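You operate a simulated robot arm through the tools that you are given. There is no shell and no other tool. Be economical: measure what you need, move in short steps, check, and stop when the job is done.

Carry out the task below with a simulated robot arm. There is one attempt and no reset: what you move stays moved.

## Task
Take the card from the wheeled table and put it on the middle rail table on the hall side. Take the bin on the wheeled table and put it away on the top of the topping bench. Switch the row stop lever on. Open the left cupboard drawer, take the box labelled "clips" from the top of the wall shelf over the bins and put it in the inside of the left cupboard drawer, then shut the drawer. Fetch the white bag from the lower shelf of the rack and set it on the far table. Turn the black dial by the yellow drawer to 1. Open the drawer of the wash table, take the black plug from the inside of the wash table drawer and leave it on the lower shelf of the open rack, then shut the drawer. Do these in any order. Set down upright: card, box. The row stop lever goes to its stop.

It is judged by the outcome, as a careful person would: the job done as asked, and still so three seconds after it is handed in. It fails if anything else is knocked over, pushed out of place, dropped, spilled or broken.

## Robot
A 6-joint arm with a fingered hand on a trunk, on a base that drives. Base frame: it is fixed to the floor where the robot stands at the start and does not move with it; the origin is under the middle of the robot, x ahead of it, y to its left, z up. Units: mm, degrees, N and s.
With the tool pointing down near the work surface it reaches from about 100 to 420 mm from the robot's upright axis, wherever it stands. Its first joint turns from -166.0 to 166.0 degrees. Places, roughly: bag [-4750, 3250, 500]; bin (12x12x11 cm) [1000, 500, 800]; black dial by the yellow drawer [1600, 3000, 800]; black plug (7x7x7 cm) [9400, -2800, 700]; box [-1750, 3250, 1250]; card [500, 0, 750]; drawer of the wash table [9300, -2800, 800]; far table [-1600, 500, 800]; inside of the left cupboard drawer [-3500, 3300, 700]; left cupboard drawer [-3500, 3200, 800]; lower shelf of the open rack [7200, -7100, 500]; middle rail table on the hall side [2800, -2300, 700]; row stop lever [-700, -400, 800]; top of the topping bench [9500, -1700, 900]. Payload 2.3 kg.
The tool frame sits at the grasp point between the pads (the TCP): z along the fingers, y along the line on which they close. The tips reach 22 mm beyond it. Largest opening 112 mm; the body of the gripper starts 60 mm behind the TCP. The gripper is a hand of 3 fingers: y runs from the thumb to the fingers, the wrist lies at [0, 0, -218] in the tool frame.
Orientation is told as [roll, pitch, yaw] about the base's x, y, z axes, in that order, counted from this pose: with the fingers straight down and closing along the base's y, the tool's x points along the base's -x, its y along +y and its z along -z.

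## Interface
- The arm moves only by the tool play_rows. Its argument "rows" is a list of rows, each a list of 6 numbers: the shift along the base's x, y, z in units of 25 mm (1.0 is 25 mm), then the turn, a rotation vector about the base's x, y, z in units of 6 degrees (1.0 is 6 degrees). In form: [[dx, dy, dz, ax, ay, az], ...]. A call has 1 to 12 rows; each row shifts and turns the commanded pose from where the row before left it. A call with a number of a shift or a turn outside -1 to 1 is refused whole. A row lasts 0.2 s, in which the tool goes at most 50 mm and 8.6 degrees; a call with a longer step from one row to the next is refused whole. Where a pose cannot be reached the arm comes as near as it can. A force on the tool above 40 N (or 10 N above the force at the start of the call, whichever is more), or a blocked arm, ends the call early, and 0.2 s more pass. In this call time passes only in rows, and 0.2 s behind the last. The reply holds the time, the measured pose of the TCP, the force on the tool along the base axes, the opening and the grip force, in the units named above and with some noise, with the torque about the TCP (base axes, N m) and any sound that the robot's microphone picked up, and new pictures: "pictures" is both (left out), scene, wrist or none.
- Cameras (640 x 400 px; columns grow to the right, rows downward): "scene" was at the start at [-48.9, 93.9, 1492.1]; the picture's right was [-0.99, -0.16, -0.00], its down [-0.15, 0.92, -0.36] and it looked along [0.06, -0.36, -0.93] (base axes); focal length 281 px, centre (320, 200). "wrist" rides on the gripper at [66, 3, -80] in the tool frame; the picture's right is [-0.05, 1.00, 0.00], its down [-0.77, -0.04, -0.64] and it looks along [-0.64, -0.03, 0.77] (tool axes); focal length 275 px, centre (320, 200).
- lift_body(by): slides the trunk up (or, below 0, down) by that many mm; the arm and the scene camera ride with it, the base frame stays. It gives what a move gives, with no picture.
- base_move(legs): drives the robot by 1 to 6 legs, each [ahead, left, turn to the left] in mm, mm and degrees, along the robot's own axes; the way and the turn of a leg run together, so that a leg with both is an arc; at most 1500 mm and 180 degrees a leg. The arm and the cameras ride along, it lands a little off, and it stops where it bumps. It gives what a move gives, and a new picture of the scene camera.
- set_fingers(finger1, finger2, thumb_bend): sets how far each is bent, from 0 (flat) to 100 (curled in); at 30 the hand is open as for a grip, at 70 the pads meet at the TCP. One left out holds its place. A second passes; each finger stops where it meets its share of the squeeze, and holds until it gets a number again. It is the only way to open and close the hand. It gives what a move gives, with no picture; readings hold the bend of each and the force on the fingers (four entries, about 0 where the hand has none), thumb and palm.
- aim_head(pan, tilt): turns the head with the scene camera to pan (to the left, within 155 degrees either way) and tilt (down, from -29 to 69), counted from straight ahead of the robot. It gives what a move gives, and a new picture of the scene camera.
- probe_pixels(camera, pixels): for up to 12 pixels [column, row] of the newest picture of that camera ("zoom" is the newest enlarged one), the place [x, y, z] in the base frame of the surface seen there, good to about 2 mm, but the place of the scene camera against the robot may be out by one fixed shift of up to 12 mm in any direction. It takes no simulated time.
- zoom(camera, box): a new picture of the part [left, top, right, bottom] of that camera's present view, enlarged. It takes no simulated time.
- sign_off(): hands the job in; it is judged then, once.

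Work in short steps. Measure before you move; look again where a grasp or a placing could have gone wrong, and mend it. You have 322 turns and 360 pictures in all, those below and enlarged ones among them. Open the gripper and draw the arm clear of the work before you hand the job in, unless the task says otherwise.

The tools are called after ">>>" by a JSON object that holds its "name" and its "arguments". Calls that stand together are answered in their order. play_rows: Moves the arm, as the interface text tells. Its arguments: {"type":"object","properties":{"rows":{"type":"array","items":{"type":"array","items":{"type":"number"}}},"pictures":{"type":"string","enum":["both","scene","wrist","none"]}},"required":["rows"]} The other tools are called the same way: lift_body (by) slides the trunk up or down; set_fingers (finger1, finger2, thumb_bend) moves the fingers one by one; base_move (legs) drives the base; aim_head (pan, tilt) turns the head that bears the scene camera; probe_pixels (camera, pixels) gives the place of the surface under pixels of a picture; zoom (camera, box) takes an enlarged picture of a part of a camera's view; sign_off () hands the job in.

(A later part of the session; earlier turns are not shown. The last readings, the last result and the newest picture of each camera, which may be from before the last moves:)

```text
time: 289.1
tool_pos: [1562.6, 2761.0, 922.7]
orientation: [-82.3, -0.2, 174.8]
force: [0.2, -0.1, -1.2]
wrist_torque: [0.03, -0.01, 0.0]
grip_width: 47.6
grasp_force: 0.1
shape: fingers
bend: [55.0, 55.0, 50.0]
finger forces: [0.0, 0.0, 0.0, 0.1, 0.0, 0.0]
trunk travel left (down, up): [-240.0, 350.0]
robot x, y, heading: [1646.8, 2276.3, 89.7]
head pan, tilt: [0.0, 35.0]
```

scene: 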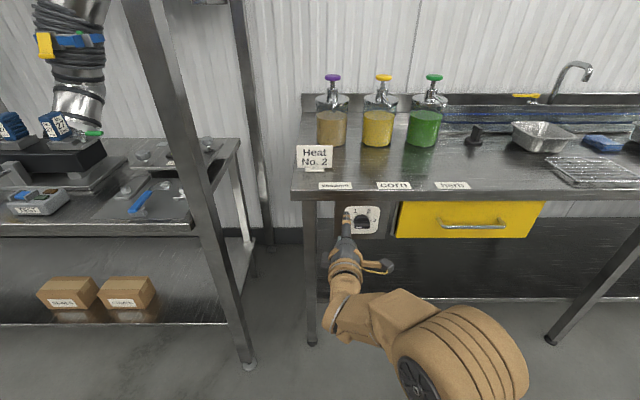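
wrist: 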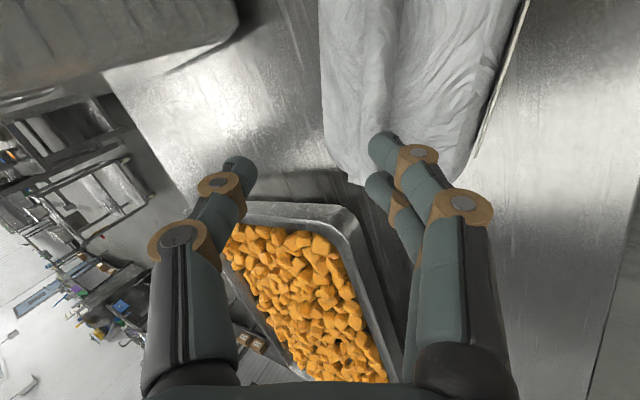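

I bring the arm in line with the dial height and orientation, then zoom.

>>> {"name": "play_rows", "arguments": {"rows": [[0.6, -0.2, -0.8, 0.2, 0, 0.15], [0.6, -0.2, -0.8, 0.2, 0, 0.15], [0.6, 0, -0.8, 0.2, 0, 0.15], [0.6, 0, -0.8, 0.2, 0, 0.15], [0.6, 0, -0.8, 0.2, 0, 0.15], [0, 0, -0.8, 0.3, 0, 0.1], [0, 0, -0.7, 0, 0, 0]], "pictures": "wrist"}}

>>> {"name": "aim_head", "arguments": {"pan": -5, "tilt": 40}}

```text
time: 290.7
tool_pos: [1534.6, 2771.5, 971.7]
orientation: [-90.0, -0.4, 180.0]
force: [-0.1, 0.6, -0.3]
wrist_torque: [-0.03, -0.01, -0.02]
grip_width: 47.8
grasp_force: 0.1
shape: fingers
bend: [55.0, 55.0, 50.0]
finger forces: [0.0, 0.0, 0.0, 0.1, 0.0, 0.1]
out of reach, approached as far as the arm can: row 1, 2, 3, 4, 5, 6, 7
trunk travel left (down, up): [-240.0, 350.0]
robot x, y, heading: [1646.5, 2272.1, 89.7]
head pan, tilt: [0.0, 35.0]
```

wrist: 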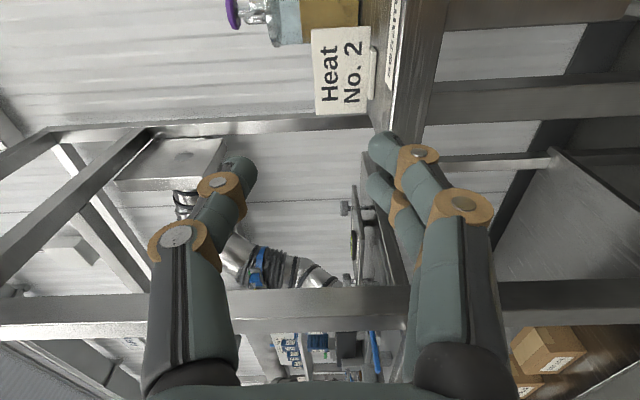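

```text
time: 291.3
tool_pos: [1533.6, 2772.5, 971.7]
orientation: [-89.7, -0.2, 179.9]
force: [0.2, -0.3, 0.1]
wrist_torque: [-0.01, 0.02, 0.03]
grip_width: 47.7
grasp_force: 0.2
shape: fingers
bend: [55.0, 55.0, 50.0]
finger forces: [0.0, 0.0, 0.1, 0.0, 0.0, 0.0]
trunk travel left (down, up): [-240.0, 350.0]
robot x, y, heading: [1643.7, 2273.5, 89.5]
head pan, tilt: [-5.0, 40.0]
```

scene: 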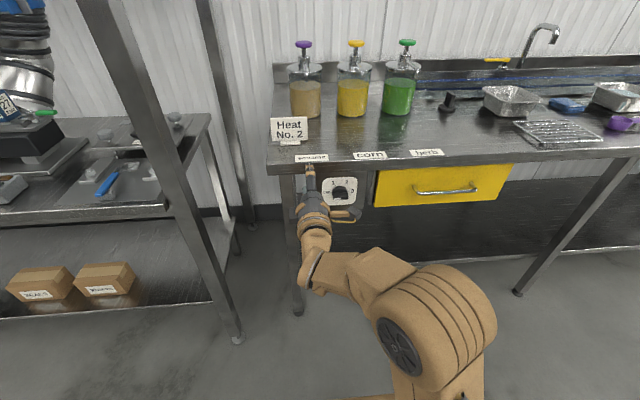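

The arm drifted at a limit. I try moving toward the goal in position only.

>>> {"name": "play_rows", "arguments": {"rows": [[0.5, -0.5, -0.5, 0, 0, 0], [0.5, -0.5, -0.5, 0, 0, 0], [0.5, -0.5, -0.5, 0, 0, 0]], "pictures": "none"}}

>>> {"name": "play_rows", "arguments": {"rows": [[0, -0.5, 0, 0, 0, 0], [0, -0.5, 0, 0, 0, 0], [0, -0.5, 0, 0, 0, 0], [0, -0.5, 0, 0, 0, 0]], "pictures": "scene"}}

```text
time: 292.1
tool_pos: [1548.5, 2733.4, 980.5]
orientation: [-89.9, -0.3, 179.9]
force: [-0.3, 0.3, -0.1]
wrist_torque: [-0.02, -0.01, 0.0]
grip_width: 47.6
grasp_force: 0.0
shape: fingers
bend: [55.0, 55.0, 50.0]
finger forces: [0.0, 0.1, 0.1, 0.1, 0.1, 0.0]
out of reach, approached as far as the arm can: row 1, 2, 3
trunk travel left (down, up): [-240.0, 350.0]
robot x, y, heading: [1648.8, 2276.3, 89.7]
head pan, tilt: [-5.0, 40.0]
```

```text
time: 293.1
tool_pos: [1547.0, 2683.5, 979.1]
orientation: [-90.1, -0.6, -179.9]
force: [-0.1, 0.9, 0.0]
wrist_torque: [0.02, -0.01, 0.0]
grip_width: 47.6
grasp_force: 0.1
shape: fingers
bend: [55.0, 55.0, 50.0]
finger forces: [0.1, 0.0, 0.0, 0.0, 0.1, 0.1]
trunk travel left (down, up): [-240.0, 350.0]
robot x, y, heading: [1645.3, 2275.1, 89.7]
head pan, tilt: [-5.0, 40.0]
```

scene: 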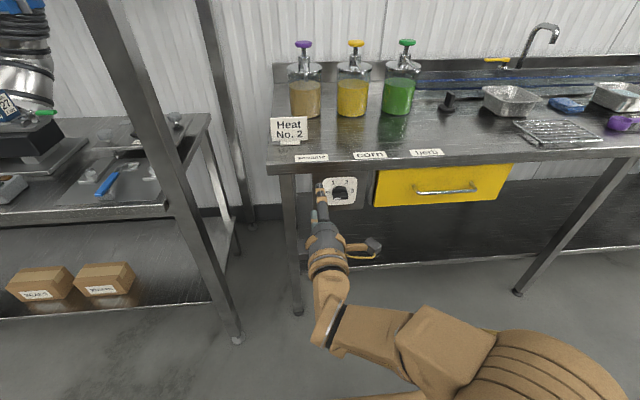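

>>> {"name": "play_rows", "arguments": {"rows": [[0.4, -0.3, -0.8, 0, 0, 0], [0.4, -0.3, -0.8, 0, 0, 0], [0.4, 0, -0.8, 0, 0, 0], [0.4, 0, -0.8, 0, 0, 0], [0.4, 0, -0.8, 0, 0, 0], [0.4, 0, -0.8, 0, 0, 0]], "pictures": "scene"}}

```text
time: 294.5
tool_pos: [1548.6, 2682.4, 973.1]
orientation: [-90.0, -0.5, -179.9]
force: [-0.7, 0.3, 0.3]
wrist_torque: [0.0, 0.01, -0.02]
grip_width: 47.7
grasp_force: 0.0
shape: fingers
bend: [55.0, 55.0, 50.0]
finger forces: [0.1, 0.0, 0.0, 0.0, 0.1, 0.1]
out of reach, approached as far as the arm can: row 1, 2, 3, 4, 5, 6
trunk travel left (down, up): [-240.0, 350.0]
robot x, y, heading: [1645.8, 2278.1, 89.6]
head pan, tilt: [-5.0, 40.0]
```

scene: 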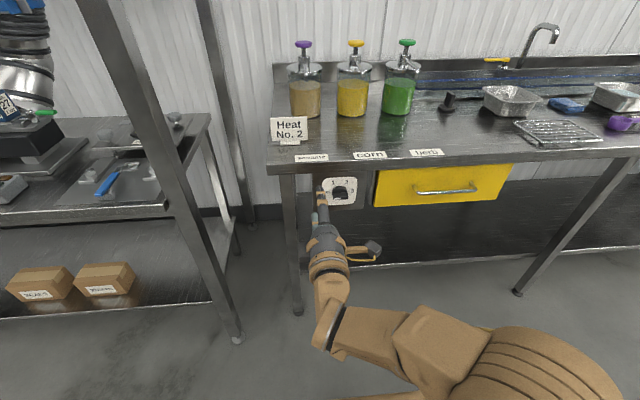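

The arm is at some joint limit downward, so I use the trunk and base to position instead.

>>> {"name": "lift_body", "arguments": {"by": -188}}

>>> {"name": "base_move", "arguments": {"legs": [[60, -92, 0.3]]}}

>>> {"name": "zoom", "arguments": {"camera": "scene", "box": [250, 130, 410, 250]}}

```text
time: 296.6
tool_pos: [1548.5, 2683.1, 787.3]
orientation: [-89.9, -0.4, -179.9]
force: [-0.1, -0.4, -0.4]
wrist_torque: [-0.02, -0.02, -0.01]
grip_width: 47.8
grasp_force: 0.1
shape: fingers
bend: [55.0, 55.0, 50.0]
finger forces: [0.1, 0.1, 0.0, 0.0, 0.1, 0.0]
trunk travel left (down, up): [-52.0, 538.0]
robot x, y, heading: [1648.0, 2275.5, 89.7]
head pan, tilt: [-5.0, 40.0]
```

```text
time: 297.8
tool_pos: [1639.2, 2742.4, 785.3]
orientation: [-90.0, -0.4, -179.7]
force: [0.2, 0.2, -0.8]
wrist_torque: [0.01, 0.02, -0.01]
grip_width: 47.5
grasp_force: 0.0
shape: fingers
bend: [55.0, 55.0, 50.0]
finger forces: [0.0, 0.0, 0.0, 0.1, 0.0, 0.0]
trunk travel left (down, up): [-52.0, 538.0]
robot x, y, heading: [1737.6, 2334.4, 90.0]
head pan, tilt: [-5.0, 40.0]
```

scene: 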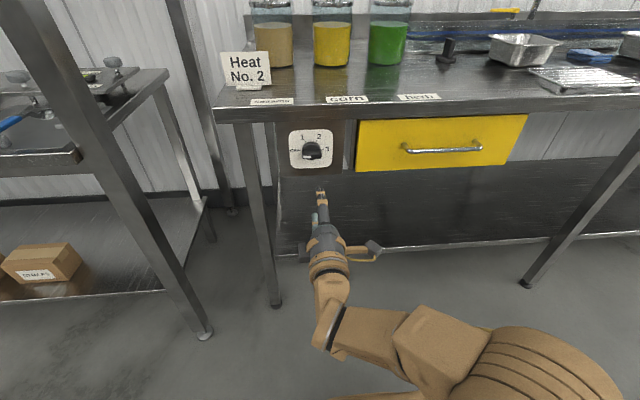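

```text
3.33 times, centred on (330, 190) of scene
```

zoom: 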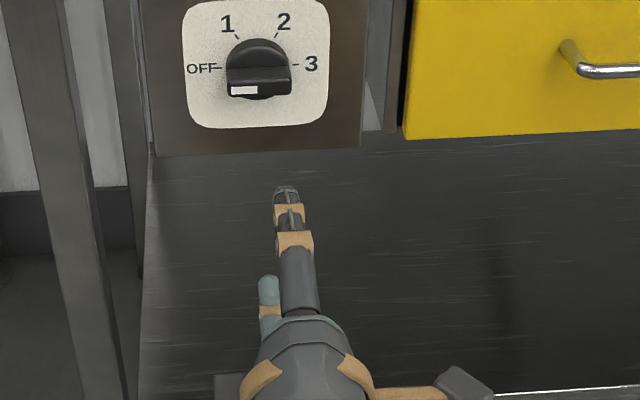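

The dial's bar is horizontal with the white mark at OFF; "1" is 60° clockwise. I probe the knob and test the +60° roll in free space.

>>> {"name": "probe_pixels", "arguments": {"camera": "zoom", "pixels": [[258, 80], [235, 90], [285, 88], [258, 45], [230, 80], [288, 78], [258, 72], [200, 110], [237, 37], [276, 36]]}}

>>> {"name": "play_rows", "arguments": {"rows": [[0, 0, 0, 0, 1, 0], [0, 0, 0, 0, 1, 0], [0, 0, 0, 0, 1, 0], [0, 0, 0, 0, 1, 0], [0, 0, 0, 0, 1, 0], [0, 0, 0, 0, 1, 0], [0, 0, 0, 0, 1, 0], [0, 0, 0, 0, 1, 0], [0, 0, 0, 0, 1, 0], [0, 0, 0, 0, 1, 0]], "pictures": "none"}}

```text
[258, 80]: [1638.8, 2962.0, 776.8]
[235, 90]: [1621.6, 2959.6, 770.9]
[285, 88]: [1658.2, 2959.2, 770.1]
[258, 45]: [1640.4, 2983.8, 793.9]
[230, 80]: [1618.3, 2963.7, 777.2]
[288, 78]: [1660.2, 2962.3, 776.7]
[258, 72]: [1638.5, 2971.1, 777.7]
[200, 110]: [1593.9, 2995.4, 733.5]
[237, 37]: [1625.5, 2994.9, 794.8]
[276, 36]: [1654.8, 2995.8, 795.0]
```

```text
time: 300.0
tool_pos: [1698.6, 2654.3, 872.1]
orientation: [-90.1, -60.3, -179.7]
force: [0.2, 1.2, -0.6]
wrist_torque: [0.03, 0.02, -0.02]
grip_width: 47.9
grasp_force: 0.1
shape: fingers
bend: [55.0, 55.0, 50.0]
finger forces: [0.0, 0.1, 0.0, 0.0, 0.0, 0.1]
out of reach, approached as far as the arm can: row 1, 2, 3, 4, 5, 6, 7, 8, 9, 10
trunk travel left (down, up): [-52.0, 538.0]
robot x, y, heading: [1737.6, 2337.9, 90.1]
head pan, tilt: [-5.0, 40.0]
```

Roll is reached but position drifted, so the arm is in an awkward configuration. I back off and bring it through the earlier good pose (45° down, tool-x down) to recover.

>>> {"name": "base_move", "arguments": {"legs": [[-200, 0, 0]]}}

>>> {"name": "lift_body", "arguments": {"by": 180}}

>>> {"name": "play_rows", "arguments": {"rows": [[0, 0, 0, 0, 1, 0], [0, 0, 0, 0, 1, 0], [0, 0, 0, 0, 1, 0], [0, 0, 0, 0, 1, 0], [0, 0, 0, 0, 1, 0], [0, 0, -0.5, -1, 0, 0], [0, 0, -0.5, -1, 0, 0], [0, 0, -0.5, -1, 0, 0], [0, 0, -0.5, -1, 0, 0], [0, 0, -0.5, -1, 0, 0], [0, 0, -0.5, -1, 0, 0], [0, 0, -0.5, -1, 0, 0]], "pictures": "scene"}}

```text
time: 301.6
tool_pos: [1699.6, 2455.7, 873.4]
orientation: [-90.0, -60.4, -179.7]
force: [-0.6, 0.1, -0.9]
wrist_torque: [0.0, 0.0, 0.02]
grip_width: 47.8
grasp_force: 0.1
shape: fingers
bend: [55.0, 55.0, 50.0]
finger forces: [0.1, 0.0, 0.0, 0.0, 0.1, 0.0]
trunk travel left (down, up): [-52.0, 538.0]
robot x, y, heading: [1735.8, 2137.3, 90.1]
head pan, tilt: [-5.0, 40.0]
```

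scene: 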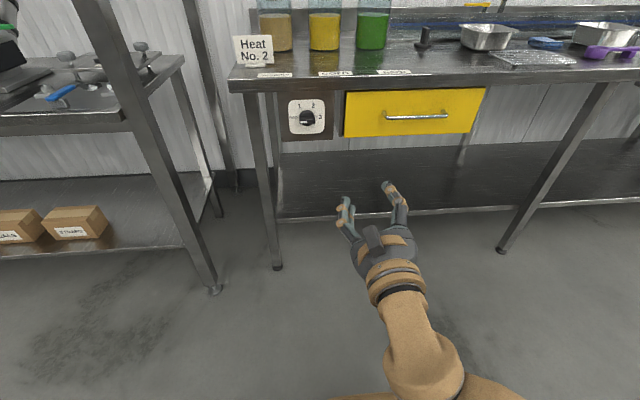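

```text
time: 303.6
tool_pos: [1699.4, 2456.3, 1053.2]
orientation: [-90.0, -60.3, -179.7]
force: [0.2, 0.5, -0.1]
wrist_torque: [0.01, -0.03, -0.02]
grip_width: 47.7
grasp_force: 0.0
shape: fingers
bend: [55.0, 55.0, 50.0]
finger forces: [0.1, 0.0, 0.1, 0.1, 0.0, 0.0]
trunk travel left (down, up): [-232.0, 358.0]
robot x, y, heading: [1739.1, 2142.4, 89.9]
head pan, tilt: [-5.0, 40.0]
```

```text
time: 304.7
tool_pos: [1686.8, 2446.3, 1052.5]
orientation: [-62.6, -87.1, 164.6]
force: [0.1, 0.6, -0.4]
wrist_torque: [0.0, 0.0, 0.0]
grip_width: 48.0
grasp_force: 0.1
shape: fingers
bend: [55.0, 55.0, 50.0]
finger forces: [0.0, 0.1, 0.1, 0.0, 0.0, 0.1]
out of reach, approached as far as the arm can: row 1, 2, 3, 4, 5
trunk travel left (down, up): [-232.0, 358.0]
robot x, y, heading: [1737.7, 2135.4, 89.9]
head pan, tilt: [-5.0, 40.0]
stopped in row 5: the arm was blocked; the commanded pose is now the measured one
```

scene: 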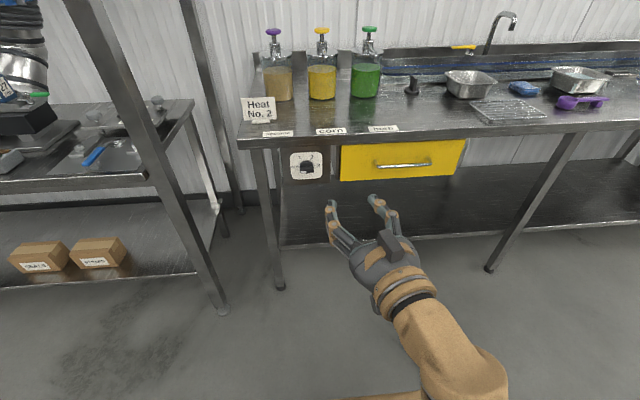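

>>> {"name": "play_rows", "arguments": {"rows": [[0, 0.2, 0, -1, 0, 0], [0, 0.2, 0, -1, 0, 0], [0, 0.2, 0, -1, 0, 0], [0, 0.2, 0, -1, 0, 0], [0, 0.2, -0.4, -1, 0, 0], [0, 0.2, -0.4, -1, 0, 0], [0, 0.2, -0.4, -1, 0, 0]], "pictures": "scene"}}

```text
time: 306.3
tool_pos: [1598.0, 2433.9, 982.8]
orientation: [7.7, -48.2, 94.9]
force: [0.4, 0.3, -0.3]
wrist_torque: [0.02, 0.0, 0.0]
grip_width: 47.8
grasp_force: 0.1
shape: fingers
bend: [55.0, 55.0, 50.0]
finger forces: [0.0, 0.1, 0.0, 0.1, 0.0, 0.1]
out of reach, approached as far as the arm can: row 3, 4, 5, 6, 7
trunk travel left (down, up): [-232.0, 358.0]
robot x, y, heading: [1740.3, 2134.8, 90.1]
head pan, tilt: [-5.0, 40.0]
```

scene: 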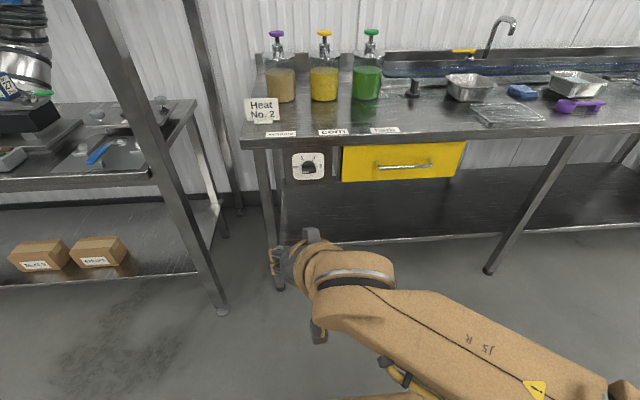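

>>> {"name": "play_rows", "arguments": {"rows": [[0.9, 0, 0, 0, 0, 0], [0.9, 0, 0, 0, 0, 0], [0.9, 0, 0, 0, 0, 0], [0.9, 0, 0, 0, 0, 0], [0.9, 0, 0, 0, 0, 0], [0.9, 0, 0, 0, 0, 0], [0.9, 0, 0, 0, 0, 0], [0.9, 0, 0, 0, 0, 0]], "pictures": "scene"}}

```text
time: 308.1
tool_pos: [1668.8, 2368.2, 924.1]
orientation: [7.9, -47.8, 94.9]
force: [0.0, 0.2, -1.3]
wrist_torque: [-0.03, -0.03, -0.01]
grip_width: 48.0
grasp_force: 0.1
shape: fingers
bend: [55.0, 55.0, 50.0]
finger forces: [0.0, 0.0, 0.0, 0.0, 0.0, 0.1]
out of reach, approached as far as the arm can: row 1, 2, 3, 4, 5, 6, 7, 8
trunk travel left (down, up): [-232.0, 358.0]
robot x, y, heading: [1738.6, 2139.2, 89.9]
head pan, tilt: [-5.0, 40.0]
```

scene: 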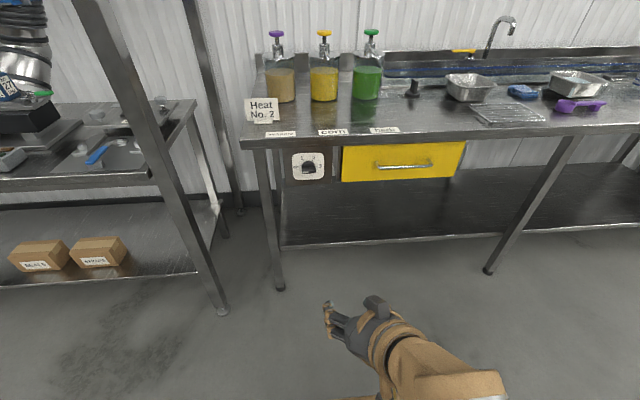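

The configuration is odd. I look down at the arm to understand it.

>>> {"name": "aim_head", "arguments": {"pan": -35, "tilt": 69}}

```text
time: 309.1
tool_pos: [1669.2, 2367.8, 924.0]
orientation: [7.9, -47.8, 94.9]
force: [0.5, 0.4, -0.5]
wrist_torque: [0.0, -0.01, -0.01]
grip_width: 48.1
grasp_force: 0.0
shape: fingers
bend: [55.0, 55.0, 50.0]
finger forces: [0.1, 0.0, 0.0, 0.1, 0.0, 0.1]
trunk travel left (down, up): [-232.0, 358.0]
robot x, y, heading: [1733.9, 2134.8, 90.0]
head pan, tilt: [-35.0, 68.8]
```

scene: 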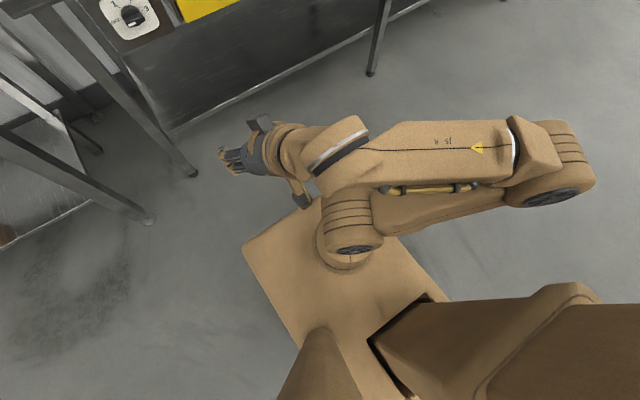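

The upper arm points to the right-rear and the forearm folds back over the shoulder, a flipped reach. I point the tool down and lead the hand across to the robot's right to unfold.

>>> {"name": "play_rows", "arguments": {"rows": [[0.2, 0, 0.5, -1, 0, 0], [0.2, 0, 0.5, -1, 0, 0], [0.2, 0, 0.5, -1, 0, 0], [0.2, 0, 0.5, -1, 0, 0], [0.2, 0, 0.5, -1, 0, 0], [0.2, 0, 0.5, -1, 0, 0], [0.2, 0, 0.5, -1, 0, 0], [0.2, 0, 0.5, -0.8, 0, 0]], "pictures": "none"}}

>>> {"name": "play_rows", "arguments": {"rows": [[0.9, -0.3, 0, 0, 0, -1], [0.9, -0.3, 0, 0, 0, -1], [0.9, -0.3, 0, 0, 0, -1], [0.9, -0.3, 0, 0, 0, -1], [0.9, -0.3, 0, 0, 0, -1], [0.9, -0.3, 0, 0, 0, -1], [0.9, -0.3, 0, 0, 0, -1], [0.9, -0.3, 0, 0, 0, -1], [0.9, -0.3, 0, 0, 0, -1], [0.9, -0.3, 0, 0, 0, -1], [0.9, -0.3, 0, 0, 0, -1], [0.9, -0.3, 0, 0, 0, -1]], "pictures": "scene"}}

```text
time: 310.9
tool_pos: [1598.8, 2367.9, 859.7]
orientation: [9.6, -33.5, 94.2]
force: [0.5, -0.2, 0.5]
wrist_torque: [0.01, 0.0, 0.02]
grip_width: 48.0
grasp_force: 0.1
shape: fingers
bend: [55.0, 55.0, 50.0]
finger forces: [0.1, 0.0, 0.0, 0.0, 0.0, 0.0]
out of reach, approached as far as the arm can: row 1, 2, 3, 4, 5, 6, 7, 8
trunk travel left (down, up): [-232.0, 358.0]
robot x, y, heading: [1739.3, 2142.4, 89.9]
head pan, tilt: [-35.0, 68.8]
```

```text
time: 313.5
tool_pos: [1864.5, 2375.0, 854.6]
orientation: [9.4, -33.8, 22.2]
force: [0.4, 0.0, 0.6]
wrist_torque: [-0.02, 0.0, 0.03]
grip_width: 47.8
grasp_force: 0.0
shape: fingers
bend: [55.0, 55.0, 50.0]
finger forces: [0.1, 0.1, 0.0, 0.0, 0.0, 0.0]
out of reach, approached as far as the arm can: row 1, 2, 3, 4, 5, 6, 7, 8, 11
trunk travel left (down, up): [-232.0, 358.0]
robot x, y, heading: [1736.2, 2138.2, 89.7]
head pan, tilt: [-35.0, 68.8]
```

scene: 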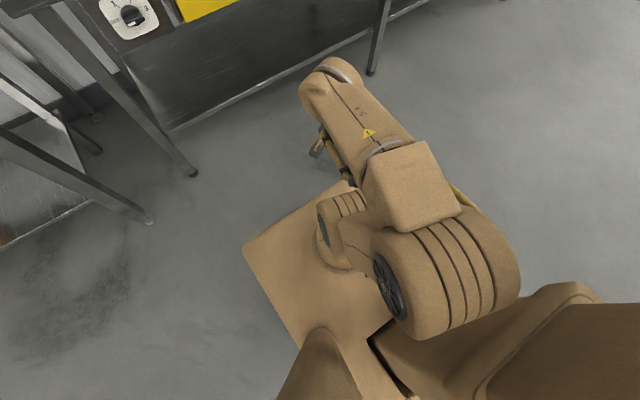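

>>> {"name": "play_rows", "arguments": {"rows": [[0.9, -0.6, 0.2, 0, 0, -0.5], [0.9, -0.6, 0.2, 0, 0, -0.5], [0.9, -0.6, 0.2, 0, 0, -0.5], [0.9, -0.6, 0.2, 0, 0, -0.5], [0.9, -0.6, 0.2, 0, 0, -0.5], [0.9, -0.6, 0.2, 0, 0, -0.5], [0.9, -0.6, 0.2, 0, 0, -0.5], [0.9, -0.6, 0.2, 0, 0, -0.5]], "pictures": "scene"}}

```text
time: 315.3
tool_pos: [2009.9, 2312.0, 830.2]
orientation: [9.3, -33.8, -1.9]
force: [0.1, 0.4, 0.2]
wrist_torque: [0.01, -0.01, -0.02]
grip_width: 48.0
grasp_force: 0.1
shape: fingers
bend: [55.0, 55.0, 50.0]
finger forces: [0.0, 0.0, 0.0, 0.0, 0.0, 0.0]
out of reach, approached as far as the arm can: row 1, 2, 3, 4, 5, 6, 7, 8
trunk travel left (down, up): [-232.0, 358.0]
robot x, y, heading: [1735.2, 2137.5, 89.6]
head pan, tilt: [-35.0, 68.8]
```

scene: 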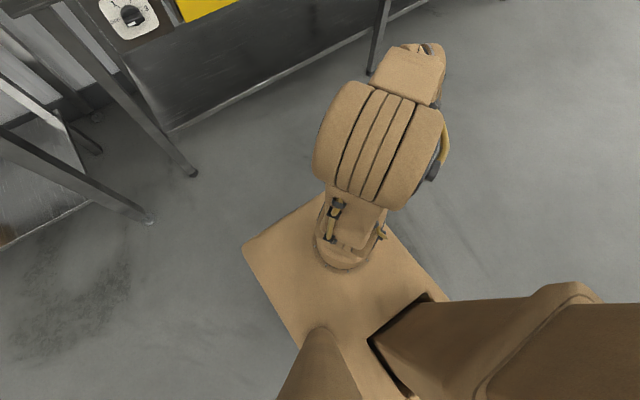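

That is the normal elbow-up configuration. I swing it about the axis to the front.

>>> {"name": "play_rows", "arguments": {"rows": [[-0.52, 0.75, 0.1, 0, 0, 0.667], [-0.57, 0.71, 0.1, 0, 0, 0.667], [-0.61, 0.67, 0.1, 0, 0, 0.667], [-0.66, 0.63, 0.1, 0, 0, 0.667], [-0.7, 0.58, 0.1, 0, 0, 0.667], [-0.74, 0.53, 0.1, 0, 0, 0.667], [-0.78, 0.47, 0.1, 0, 0, 0.667], [-0.81, 0.41, 0.1, 0, 0, 0.667], [-0.84, 0.35, 0.1, 0, 0, 0.667], [-0.86, 0.29, 0.1, 0, 0, 0.667], [-0.88, 0.23, 0.1, 0, 0, 0.667], [-0.9, 0.17, 0.1, 0, 0, 0.667]], "pictures": "scene"}}

```text
time: 317.9
tool_pos: [1786.2, 2459.3, 860.2]
orientation: [9.6, -33.6, 46.2]
force: [-0.3, 0.4, -1.0]
wrist_torque: [-0.01, 0.0, 0.01]
grip_width: 47.7
grasp_force: 0.1
shape: fingers
bend: [55.0, 55.0, 50.0]
finger forces: [0.0, 0.1, 0.0, 0.1, 0.0, 0.0]
trunk travel left (down, up): [-232.0, 358.0]
robot x, y, heading: [1737.6, 2138.6, 89.6]
head pan, tilt: [-35.0, 68.8]
```

scene: 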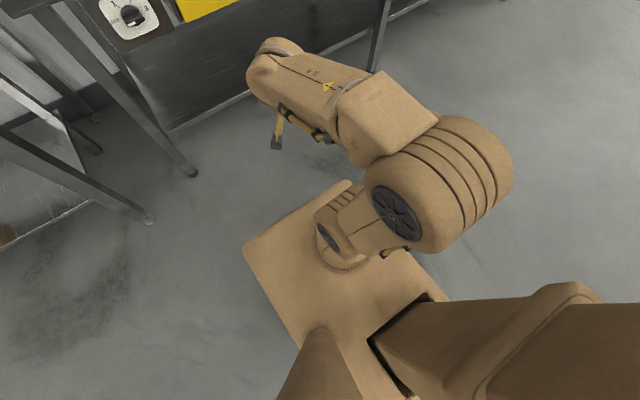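

The arm follows fully now. I rotate to horizontal pointing at the dial (vertical closing) over 20 rows.

>>> {"name": "play_rows", "arguments": {"rows": [[-0.1, 0.28, -0.1, 0.134, -0.88, 0.572], [-0.1, 0.28, -0.1, 0.134, -0.88, 0.572], [-0.1, 0.28, -0.1, 0.134, -0.88, 0.572], [-0.1, 0.28, -0.1, 0.134, -0.88, 0.572], [-0.1, 0.28, -0.1, 0.134, -0.88, 0.572], [-0.1, 0.28, -0.1, 0.134, -0.88, 0.572], [-0.1, 0.28, -0.1, 0.134, -0.88, 0.572], [-0.1, 0.28, -0.1, 0.134, -0.88, 0.572], [-0.1, 0.28, -0.1, 0.134, -0.88, 0.572], [-0.1, 0.28, -0.1, 0.134, -0.88, 0.572]], "pictures": "none"}}

>>> {"name": "play_rows", "arguments": {"rows": [[-0.1, 0.28, -0.1, 0.134, -0.88, 0.572], [-0.1, 0.28, -0.1, 0.134, -0.88, 0.572], [-0.1, 0.28, -0.1, 0.134, -0.88, 0.572], [-0.1, 0.28, -0.1, 0.134, -0.88, 0.572], [-0.1, 0.28, -0.1, 0.134, -0.88, 0.572], [-0.1, 0.28, -0.1, 0.134, -0.88, 0.572], [-0.1, 0.28, -0.1, 0.134, -0.88, 0.572], [-0.1, 0.28, -0.1, 0.134, -0.88, 0.572], [-0.1, 0.28, -0.1, 0.134, -0.88, 0.572], [-0.1, 0.28, -0.1, 0.134, -0.88, 0.572]], "pictures": "scene"}}

```text
time: 320.1
tool_pos: [1813.5, 2513.1, 937.0]
orientation: [-58.5, -44.7, 129.7]
force: [-0.2, 1.0, -0.2]
wrist_torque: [0.0, 0.01, 0.02]
grip_width: 47.6
grasp_force: 0.1
shape: fingers
bend: [55.0, 55.0, 50.0]
finger forces: [0.1, 0.0, 0.1, 0.1, 0.1, 0.0]
out of reach, approached as far as the arm can: row 2, 3, 4, 5, 6, 7, 8, 9, 10
trunk travel left (down, up): [-232.0, 358.0]
robot x, y, heading: [1737.8, 2138.3, 89.9]
head pan, tilt: [-35.0, 68.8]
```

```text
time: 322.3
tool_pos: [1716.5, 2537.2, 1011.2]
orientation: [-89.4, 0.2, 179.8]
force: [-0.9, 0.3, -0.2]
wrist_torque: [0.0, -0.02, 0.03]
grip_width: 47.9
grasp_force: 0.0
shape: fingers
bend: [55.0, 55.0, 50.0]
finger forces: [0.0, 0.0, 0.0, 0.0, 0.0, 0.1]
out of reach, approached as far as the arm can: row 1, 2, 3, 4, 5, 6, 7, 8, 9, 10
trunk travel left (down, up): [-232.0, 358.0]
robot x, y, heading: [1737.9, 2139.4, 90.0]
head pan, tilt: [-35.0, 68.8]
```

scene: 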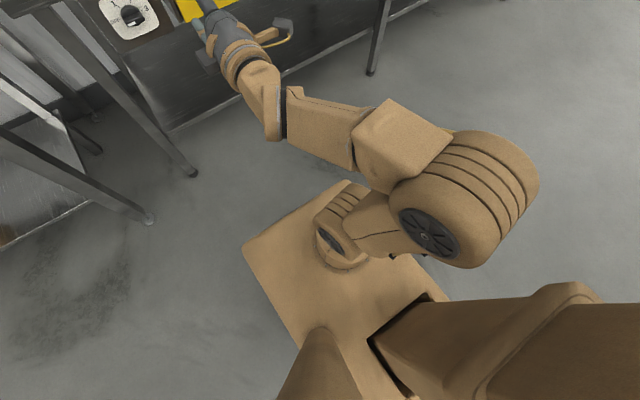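

The horizontal pose is reached, only higher than wanted. I'll use trunk height instead: open hand, lift the left end of the dial bar with the lower finger pads by raising the trunk. First position beside it.

>>> {"name": "set_fingers", "arguments": {"finger1": 30, "finger2": 30, "thumb_bend": 30}}

>>> {"name": "lift_body", "arguments": {"by": -195}}

>>> {"name": "base_move", "arguments": {"legs": [[330, 115, 0]]}}

>>> {"name": "aim_head", "arguments": {"pan": 5, "tilt": 50}}

>>> {"name": "zoom", "arguments": {"camera": "wrist", "box": [0, 0, 640, 400]}}

```text
time: 323.3
tool_pos: [1716.8, 2536.5, 1012.5]
orientation: [-89.6, 0.0, 179.5]
force: [0.9, 0.6, -0.1]
wrist_torque: [0.01, 0.01, -0.01]
grip_width: 111.1
grasp_force: 0.0
shape: fingers
bend: [30.0, 30.0, 30.0]
finger forces: [0.0, 0.0, 0.0, 0.1, 0.1, 0.1]
trunk travel left (down, up): [-232.0, 358.0]
robot x, y, heading: [1736.7, 2135.6, 89.7]
head pan, tilt: [-35.0, 68.8]
```

```text
time: 325.4
tool_pos: [1717.2, 2537.3, 817.0]
orientation: [-89.4, -0.1, 179.5]
force: [-0.1, -0.8, -0.7]
wrist_torque: [-0.01, -0.01, 0.01]
grip_width: 111.0
grasp_force: 0.1
shape: fingers
bend: [30.0, 30.0, 30.0]
finger forces: [0.0, 0.1, 0.1, 0.0, 0.0, 0.1]
trunk travel left (down, up): [-37.0, 553.0]
robot x, y, heading: [1737.5, 2139.5, 89.7]
head pan, tilt: [-35.0, 68.8]
```

```text
time: 327.7
tool_pos: [1599.9, 2870.0, 816.8]
orientation: [-89.5, 0.0, 179.7]
force: [-0.5, 0.1, 0.2]
wrist_torque: [0.01, -0.03, -0.01]
grip_width: 111.4
grasp_force: 0.0
shape: fingers
bend: [30.0, 30.0, 30.0]
finger forces: [0.0, 0.1, 0.0, 0.0, 0.1, 0.0]
trunk travel left (down, up): [-37.0, 553.0]
robot x, y, heading: [1624.6, 2466.4, 89.8]
head pan, tilt: [-35.0, 68.8]
```

scene: 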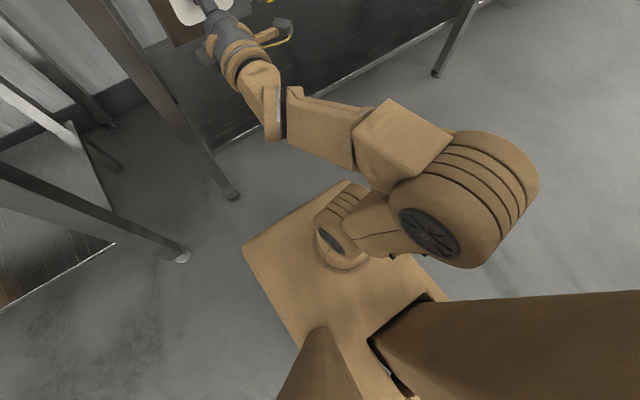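

```text
time: 328.8
tool_pos: [1599.6, 2870.3, 815.8]
orientation: [-89.5, 0.0, 179.6]
force: [-0.9, 0.8, 0.6]
wrist_torque: [0.0, -0.01, 0.0]
grip_width: 111.4
grasp_force: 0.0
shape: fingers
bend: [30.0, 30.0, 30.0]
finger forces: [0.1, 0.1, 0.0, 0.0, 0.0, 0.0]
trunk travel left (down, up): [-37.0, 553.0]
robot x, y, heading: [1617.1, 2466.9, 90.0]
head pan, tilt: [5.0, 50.0]
```

scene: 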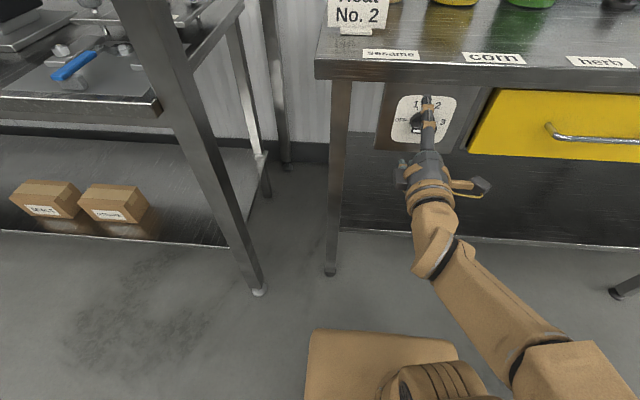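

```text
1.00 times, centred on (320, 200) of wrist (not enlarged: the box is as wide or as high as the picture)
```

zoom: 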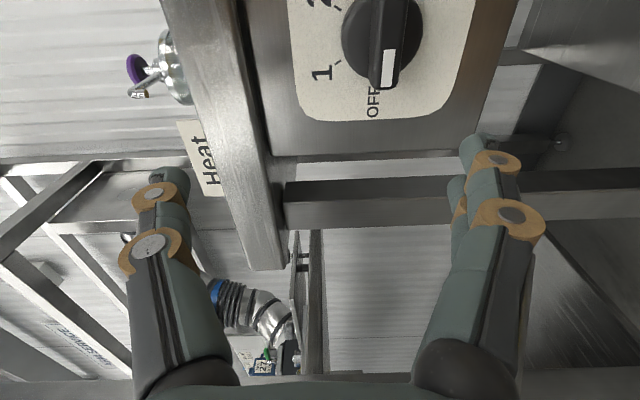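

The wrist camera sees the dial at (382,45). I probe it for true coordinates.

>>> {"name": "probe_pixels", "arguments": {"camera": "wrist", "pixels": [[388, 80], [388, 60], [385, 30], [383, 10], [400, 50], [370, 50], [345, 40], [420, 40], [380, 110], [338, 62], [395, 88]]}}

```text
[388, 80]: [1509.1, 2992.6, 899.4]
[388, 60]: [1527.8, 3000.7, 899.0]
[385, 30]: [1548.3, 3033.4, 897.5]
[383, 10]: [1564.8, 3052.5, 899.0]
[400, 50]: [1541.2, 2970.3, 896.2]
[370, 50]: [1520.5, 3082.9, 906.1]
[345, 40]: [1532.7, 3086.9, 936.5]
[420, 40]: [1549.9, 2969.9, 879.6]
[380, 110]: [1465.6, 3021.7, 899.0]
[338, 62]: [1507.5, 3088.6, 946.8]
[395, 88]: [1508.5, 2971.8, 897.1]
```

>>> {"name": "probe_pixels", "arguments": {"camera": "zoom", "pixels": [[388, 80], [388, 60], [385, 30], [383, 10], [400, 50], [370, 50], [345, 40], [420, 40], [380, 110], [338, 62], [395, 88], [475, 145]]}}

```text
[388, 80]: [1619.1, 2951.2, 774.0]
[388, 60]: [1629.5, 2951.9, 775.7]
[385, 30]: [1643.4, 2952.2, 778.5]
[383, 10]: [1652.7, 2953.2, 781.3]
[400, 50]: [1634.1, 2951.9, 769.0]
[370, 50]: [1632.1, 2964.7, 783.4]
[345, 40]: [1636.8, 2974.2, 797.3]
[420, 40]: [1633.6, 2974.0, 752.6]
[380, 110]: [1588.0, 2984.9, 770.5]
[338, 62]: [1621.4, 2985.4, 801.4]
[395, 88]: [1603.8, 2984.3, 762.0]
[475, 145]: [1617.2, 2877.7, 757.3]
```

>>> {"name": "probe_pixels", "arguments": {"camera": "zoom", "pixels": [[468, 140], [485, 140], [477, 135], [495, 162], [466, 150], [455, 185], [460, 210], [500, 190], [158, 170], [180, 172]]}}

```text
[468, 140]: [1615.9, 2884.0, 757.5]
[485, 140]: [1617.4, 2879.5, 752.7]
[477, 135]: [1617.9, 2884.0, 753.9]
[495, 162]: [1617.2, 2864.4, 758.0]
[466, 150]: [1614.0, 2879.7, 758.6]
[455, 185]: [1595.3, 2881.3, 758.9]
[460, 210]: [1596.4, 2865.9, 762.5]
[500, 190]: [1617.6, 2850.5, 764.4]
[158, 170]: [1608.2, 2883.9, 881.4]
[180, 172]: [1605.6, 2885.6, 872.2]
```

Center of dial ≈(1637, 776), bar y 2951–2974; right finger edge is at TCP_x+18, pad at TCP_z−56. I drive 83 mm ahead and 6 right, staying below the bar.

>>> {"name": "base_move", "arguments": {"legs": [[83, -6, 0]]}}

>>> {"name": "play_rows", "arguments": {"rows": [[0, 0, 0, 0, 0, 0]], "pictures": "wrist"}}

```text
time: 329.8
tool_pos: [1605.8, 2952.2, 817.0]
orientation: [-89.7, -0.1, 179.7]
force: [-0.6, -14.2, -6.2]
wrist_torque: [0.86, -0.02, -0.01]
grip_width: 112.9
grasp_force: 6.4
shape: fingers
bend: [30.0, 30.0, 30.0]
finger forces: [0.0, 0.1, 0.0, 0.0, 14.0, 0.1]
trunk travel left (down, up): [-37.0, 553.0]
robot x, y, heading: [1620.8, 2550.8, 89.7]
head pan, tilt: [5.0, 50.0]
```

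scene: 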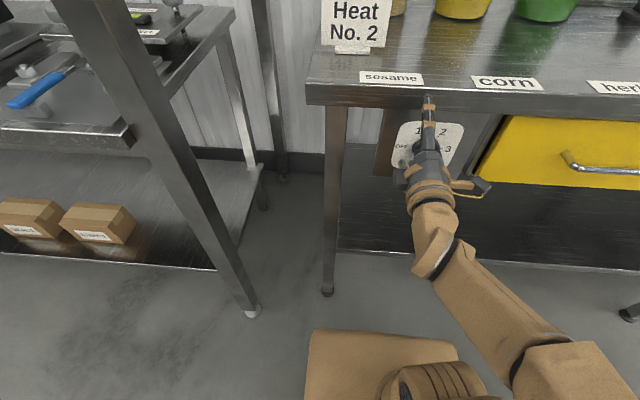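

```text
time: 330.2
tool_pos: [1606.3, 2951.1, 816.6]
orientation: [-89.6, 0.0, 179.8]
force: [-0.3, -12.9, -4.8]
wrist_torque: [0.79, -0.06, -0.02]
grip_width: 112.7
grasp_force: 5.9
shape: fingers
bend: [30.0, 30.0, 29.0]
finger forces: [0.0, 0.0, 0.0, 0.0, 12.8, 0.1]
trunk travel left (down, up): [-37.0, 553.0]
robot x, y, heading: [1625.4, 2551.3, 90.1]
head pan, tilt: [5.0, 50.0]
```

wrist: 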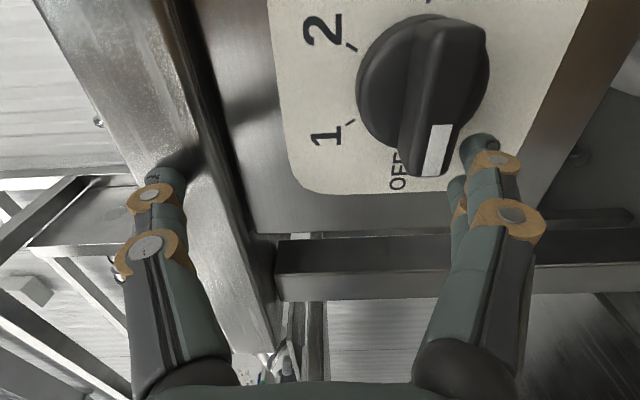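

The thumb touches the counter lip; I bend it in out of the way.

>>> {"name": "set_fingers", "arguments": {"thumb_bend": 55}}

>>> {"name": "play_rows", "arguments": {"rows": [[0, 0, 0, 0, 0, 0]], "pictures": "wrist"}}

```text
time: 331.2
tool_pos: [1606.4, 2950.1, 818.7]
orientation: [-89.8, 0.1, 179.7]
force: [-1.0, -14.7, 9.4]
wrist_torque: [1.11, -0.01, 0.03]
grip_width: 108.5
grasp_force: 7.7
shape: fingers
bend: [30.0, 30.0, 40.0]
finger forces: [0.0, 0.1, 0.0, 0.0, 15.3, 0.1]
trunk travel left (down, up): [-37.0, 553.0]
robot x, y, heading: [1627.0, 2557.9, 90.0]
head pan, tilt: [5.0, 50.0]
```

```text
time: 331.6
tool_pos: [1607.4, 2949.9, 818.2]
orientation: [-89.7, 0.0, 179.7]
force: [-0.3, -15.3, 9.0]
wrist_torque: [1.08, -0.01, 0.05]
grip_width: 108.4
grasp_force: 8.0
shape: fingers
bend: [30.0, 30.0, 40.0]
finger forces: [0.0, 0.0, 0.1, 0.0, 15.4, 0.0]
trunk travel left (down, up): [-37.0, 553.0]
robot x, y, heading: [1626.5, 2554.6, 90.3]
head pan, tilt: [5.0, 50.0]
```

wrist: 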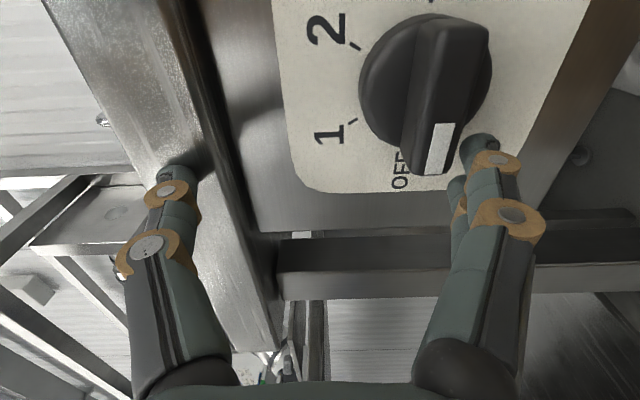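

I back out 25 mm, fold the thumb, and go in again.

>>> {"name": "base_move", "arguments": {"legs": [[-30, 0, 0]]}}

>>> {"name": "set_fingers", "arguments": {"thumb_bend": 60}}

>>> {"name": "base_move", "arguments": {"legs": [[33, 0, 0]]}}

>>> {"name": "play_rows", "arguments": {"rows": [[0, 0, 0, 0, 0, 0]], "pictures": "wrist"}}

```text
time: 332.5
tool_pos: [1606.9, 2922.9, 814.7]
orientation: [-89.5, 0.0, 179.7]
force: [-0.5, 0.6, -0.3]
wrist_torque: [0.01, -0.03, -0.01]
grip_width: 87.7
grasp_force: 0.1
shape: fingers
bend: [30.0, 30.0, 47.0]
finger forces: [0.1, 0.0, 0.1, 0.1, 0.1, 0.1]
trunk travel left (down, up): [-37.0, 553.0]
robot x, y, heading: [1627.9, 2521.1, 89.8]
head pan, tilt: [5.0, 50.0]
```

scene: 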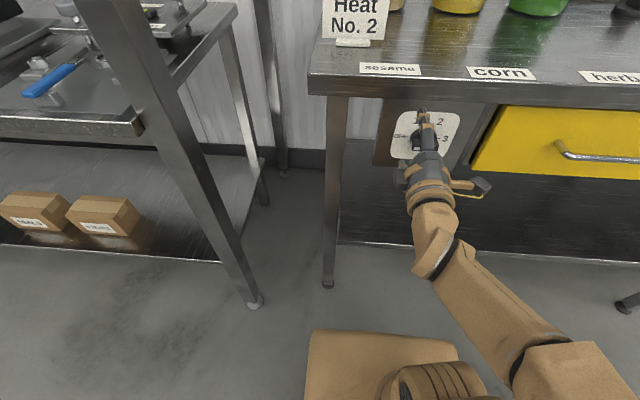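

```text
time: 333.5
tool_pos: [1606.7, 2923.0, 815.0]
orientation: [-89.5, -0.1, 179.5]
force: [-0.4, 0.0, -0.6]
wrist_torque: [0.01, 0.03, -0.03]
grip_width: 69.3
grasp_force: 0.1
shape: fingers
bend: [30.0, 30.0, 60.0]
finger forces: [0.0, 0.0, 0.0, 0.0, 0.1, 0.1]
trunk travel left (down, up): [-37.0, 553.0]
robot x, y, heading: [1625.6, 2521.8, 90.2]
head pan, tilt: [5.0, 50.0]
```

```text
time: 334.3
tool_pos: [1606.6, 2954.5, 816.9]
orientation: [-89.5, -0.1, 179.7]
force: [-0.1, 0.5, 0.5]
wrist_torque: [0.03, -0.03, 0.01]
grip_width: 69.2
grasp_force: 0.1
shape: fingers
bend: [30.0, 30.0, 60.0]
finger forces: [0.0, 0.0, 0.0, 0.0, 0.1, 0.1]
trunk travel left (down, up): [-37.0, 553.0]
robot x, y, heading: [1628.1, 2557.1, 90.3]
head pan, tilt: [5.0, 50.0]
```

scene: 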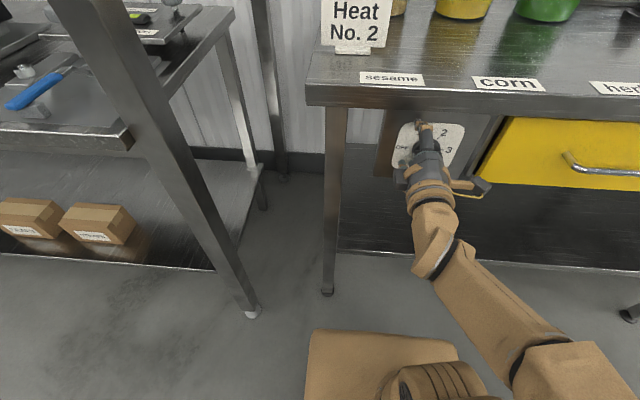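

```text
time: 334.7
tool_pos: [1605.6, 2955.7, 817.0]
orientation: [-89.5, -0.1, 179.7]
force: [0.1, -0.3, 0.0]
wrist_torque: [0.02, 0.05, -0.01]
grip_width: 69.2
grasp_force: 0.0
shape: fingers
bend: [30.0, 30.0, 60.0]
finger forces: [0.0, 0.1, 0.1, 0.0, 0.0, 0.0]
trunk travel left (down, up): [-37.0, 553.0]
robot x, y, heading: [1628.1, 2558.4, 90.0]
head pan, tilt: [5.0, 50.0]
```

wrist: 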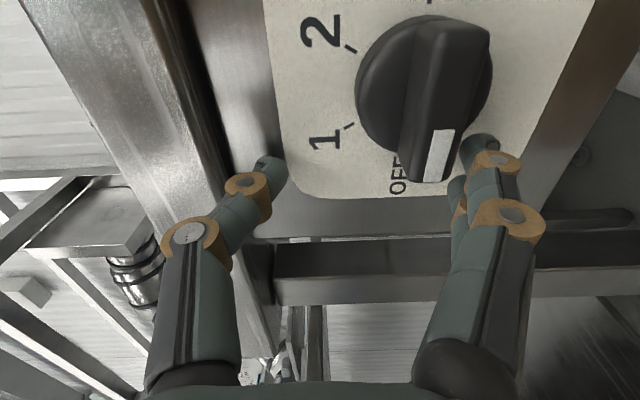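

In place. I raise the trunk 18 mm and look at the dial.

>>> {"name": "lift_body", "arguments": {"by": 18}}

>>> {"name": "play_rows", "arguments": {"rows": [[0, 0, 0, 0, 0, 0]], "pictures": "wrist"}}

```text
time: 335.4
tool_pos: [1606.4, 2955.7, 833.1]
orientation: [-89.4, 0.0, 179.8]
force: [-2.6, -1.5, -4.2]
wrist_torque: [-0.11, 0.16, -0.02]
grip_width: 68.9
grasp_force: 2.9
shape: fingers
bend: [27.0, 30.0, 61.0]
finger forces: [3.3, 0.0, 0.0, 0.0, 2.5, 0.0]
trunk travel left (down, up): [-55.0, 535.0]
robot x, y, heading: [1627.7, 2555.6, 89.8]
head pan, tilt: [5.0, 50.0]
```

```text
time: 335.8
tool_pos: [1605.9, 2955.1, 834.1]
orientation: [-89.5, 0.1, 179.7]
force: [-2.4, -2.1, -4.8]
wrist_torque: [-0.15, 0.21, 0.0]
grip_width: 68.9
grasp_force: 3.1
shape: fingers
bend: [27.0, 30.0, 62.0]
finger forces: [3.3, 0.0, 0.0, 0.1, 2.9, 0.0]
trunk travel left (down, up): [-55.0, 535.0]
robot x, y, heading: [1626.6, 2557.4, 89.8]
head pan, tilt: [5.0, 50.0]
```

wrist: 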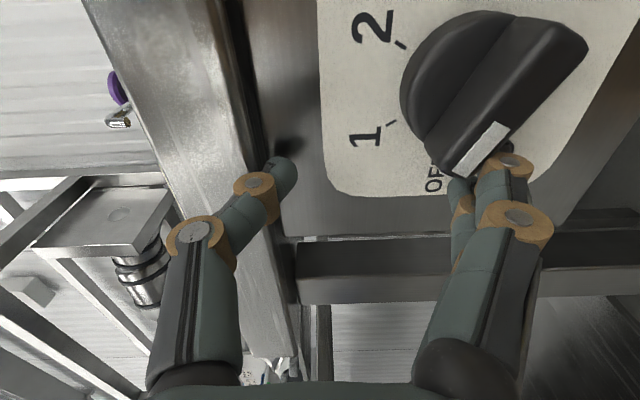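

The dial turned ~30°. I fold the thumb further from the lip and raise 7 mm more.

>>> {"name": "set_fingers", "arguments": {"thumb_bend": 74}}

>>> {"name": "lift_body", "arguments": {"by": 7}}

>>> {"name": "play_rows", "arguments": {"rows": [[0, 0, 0, 0, 0, 0]], "pictures": "wrist"}}

```text
time: 336.8
tool_pos: [1606.8, 2955.6, 834.6]
orientation: [-89.5, 0.1, 179.7]
force: [-2.6, -1.3, -0.5]
wrist_torque: [-0.13, 0.17, 0.01]
grip_width: 54.1
grasp_force: 1.7
shape: fingers
bend: [27.0, 30.0, 74.0]
finger forces: [3.2, 0.0, 0.0, 0.0, 0.1, 0.1]
trunk travel left (down, up): [-55.0, 535.0]
robot x, y, heading: [1629.6, 2552.5, 89.9]
head pan, tilt: [5.0, 50.0]
```

```text
time: 337.3
tool_pos: [1607.3, 2955.5, 841.1]
orientation: [-89.6, 0.1, 179.7]
force: [-1.0, -2.0, -1.1]
wrist_torque: [-0.11, 0.1, -0.01]
grip_width: 54.3
grasp_force: 1.6
shape: fingers
bend: [27.0, 30.0, 74.0]
finger forces: [2.8, 0.1, 0.1, 0.0, 0.1, 0.0]
trunk travel left (down, up): [-62.0, 528.0]
robot x, y, heading: [1627.5, 2555.4, 90.1]
head pan, tilt: [5.0, 50.0]
```

```text
time: 337.7
tool_pos: [1607.1, 2955.5, 840.8]
orientation: [-89.5, 0.0, 179.6]
force: [-1.0, -1.3, -0.2]
wrist_torque: [-0.12, 0.12, -0.01]
grip_width: 53.9
grasp_force: 1.2
shape: fingers
bend: [27.0, 30.0, 74.0]
finger forces: [2.8, 0.1, 0.0, 0.0, 0.1, 0.0]
trunk travel left (down, up): [-62.0, 528.0]
robot x, y, heading: [1627.9, 2552.4, 90.1]
head pan, tilt: [5.0, 50.0]
```

wrist: 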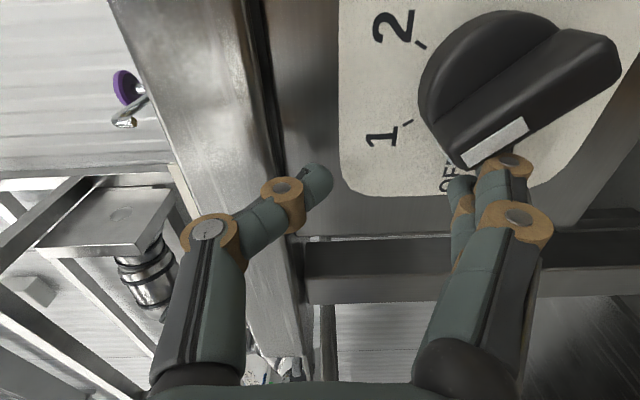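

I measure the bar's angle by probing its front face and the tick of 1.

>>> {"name": "probe_pixels", "arguments": {"camera": "wrist", "pixels": [[472, 160], [518, 128], [560, 98], [605, 58], [407, 122], [420, 44], [490, 140]]}}

>>> {"name": "zoom", "arguments": {"camera": "scene", "box": [370, 100, 490, 190]}}

```text
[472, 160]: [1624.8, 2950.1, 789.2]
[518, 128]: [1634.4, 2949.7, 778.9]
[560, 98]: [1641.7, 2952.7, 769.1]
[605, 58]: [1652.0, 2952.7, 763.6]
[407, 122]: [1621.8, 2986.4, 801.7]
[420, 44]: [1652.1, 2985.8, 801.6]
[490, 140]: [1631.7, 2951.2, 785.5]
```

```text
4.44 times, centred on (430, 145) of scene
```

zoom: 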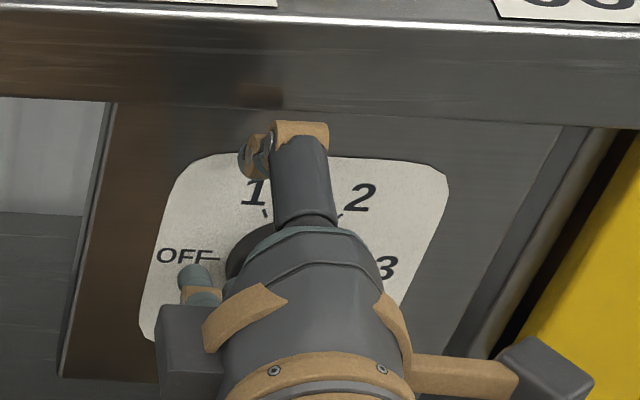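

Bar at ~43°, tick 1 is at 60°. I raise 5 mm more.

>>> {"name": "lift_body", "arguments": {"by": 5}}

>>> {"name": "play_rows", "arguments": {"rows": [[0, 0, 0, 0, 0, 0]], "pictures": "wrist"}}

```text
time: 338.3
tool_pos: [1606.1, 2955.8, 847.1]
orientation: [-89.5, 0.0, 179.8]
force: [-1.0, -1.9, -2.0]
wrist_torque: [-0.12, 0.04, -0.04]
grip_width: 54.0
grasp_force: 1.3
shape: fingers
bend: [27.0, 30.0, 74.0]
finger forces: [2.2, 0.1, 0.1, 0.0, 0.0, 0.0]
trunk travel left (down, up): [-67.0, 523.0]
robot x, y, heading: [1630.1, 2560.8, 90.2]
head pan, tilt: [5.0, 50.0]
```

```text
time: 338.7
tool_pos: [1606.4, 2954.8, 846.2]
orientation: [-89.6, 0.0, 179.8]
force: [0.0, -1.7, -0.5]
wrist_torque: [-0.1, 0.05, -0.02]
grip_width: 54.2
grasp_force: 1.3
shape: fingers
bend: [27.0, 30.0, 74.0]
finger forces: [2.0, 0.1, 0.0, 0.0, 0.1, 0.0]
trunk travel left (down, up): [-67.0, 523.0]
robot x, y, heading: [1627.6, 2556.3, 89.7]
head pan, tilt: [5.0, 50.0]
```

wrist: 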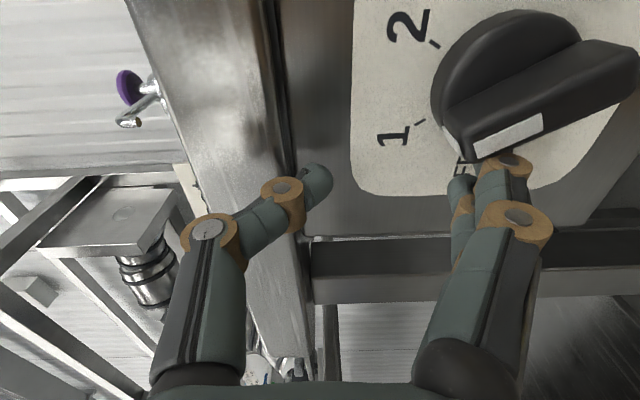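

>>> {"name": "probe_pixels", "arguments": {"camera": "wrist", "pixels": [[478, 148], [535, 122], [585, 95], [625, 70], [420, 121]]}}

```text
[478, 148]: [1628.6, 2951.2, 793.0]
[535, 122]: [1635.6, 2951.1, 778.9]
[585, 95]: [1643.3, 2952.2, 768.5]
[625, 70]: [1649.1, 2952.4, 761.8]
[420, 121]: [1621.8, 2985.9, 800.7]
```

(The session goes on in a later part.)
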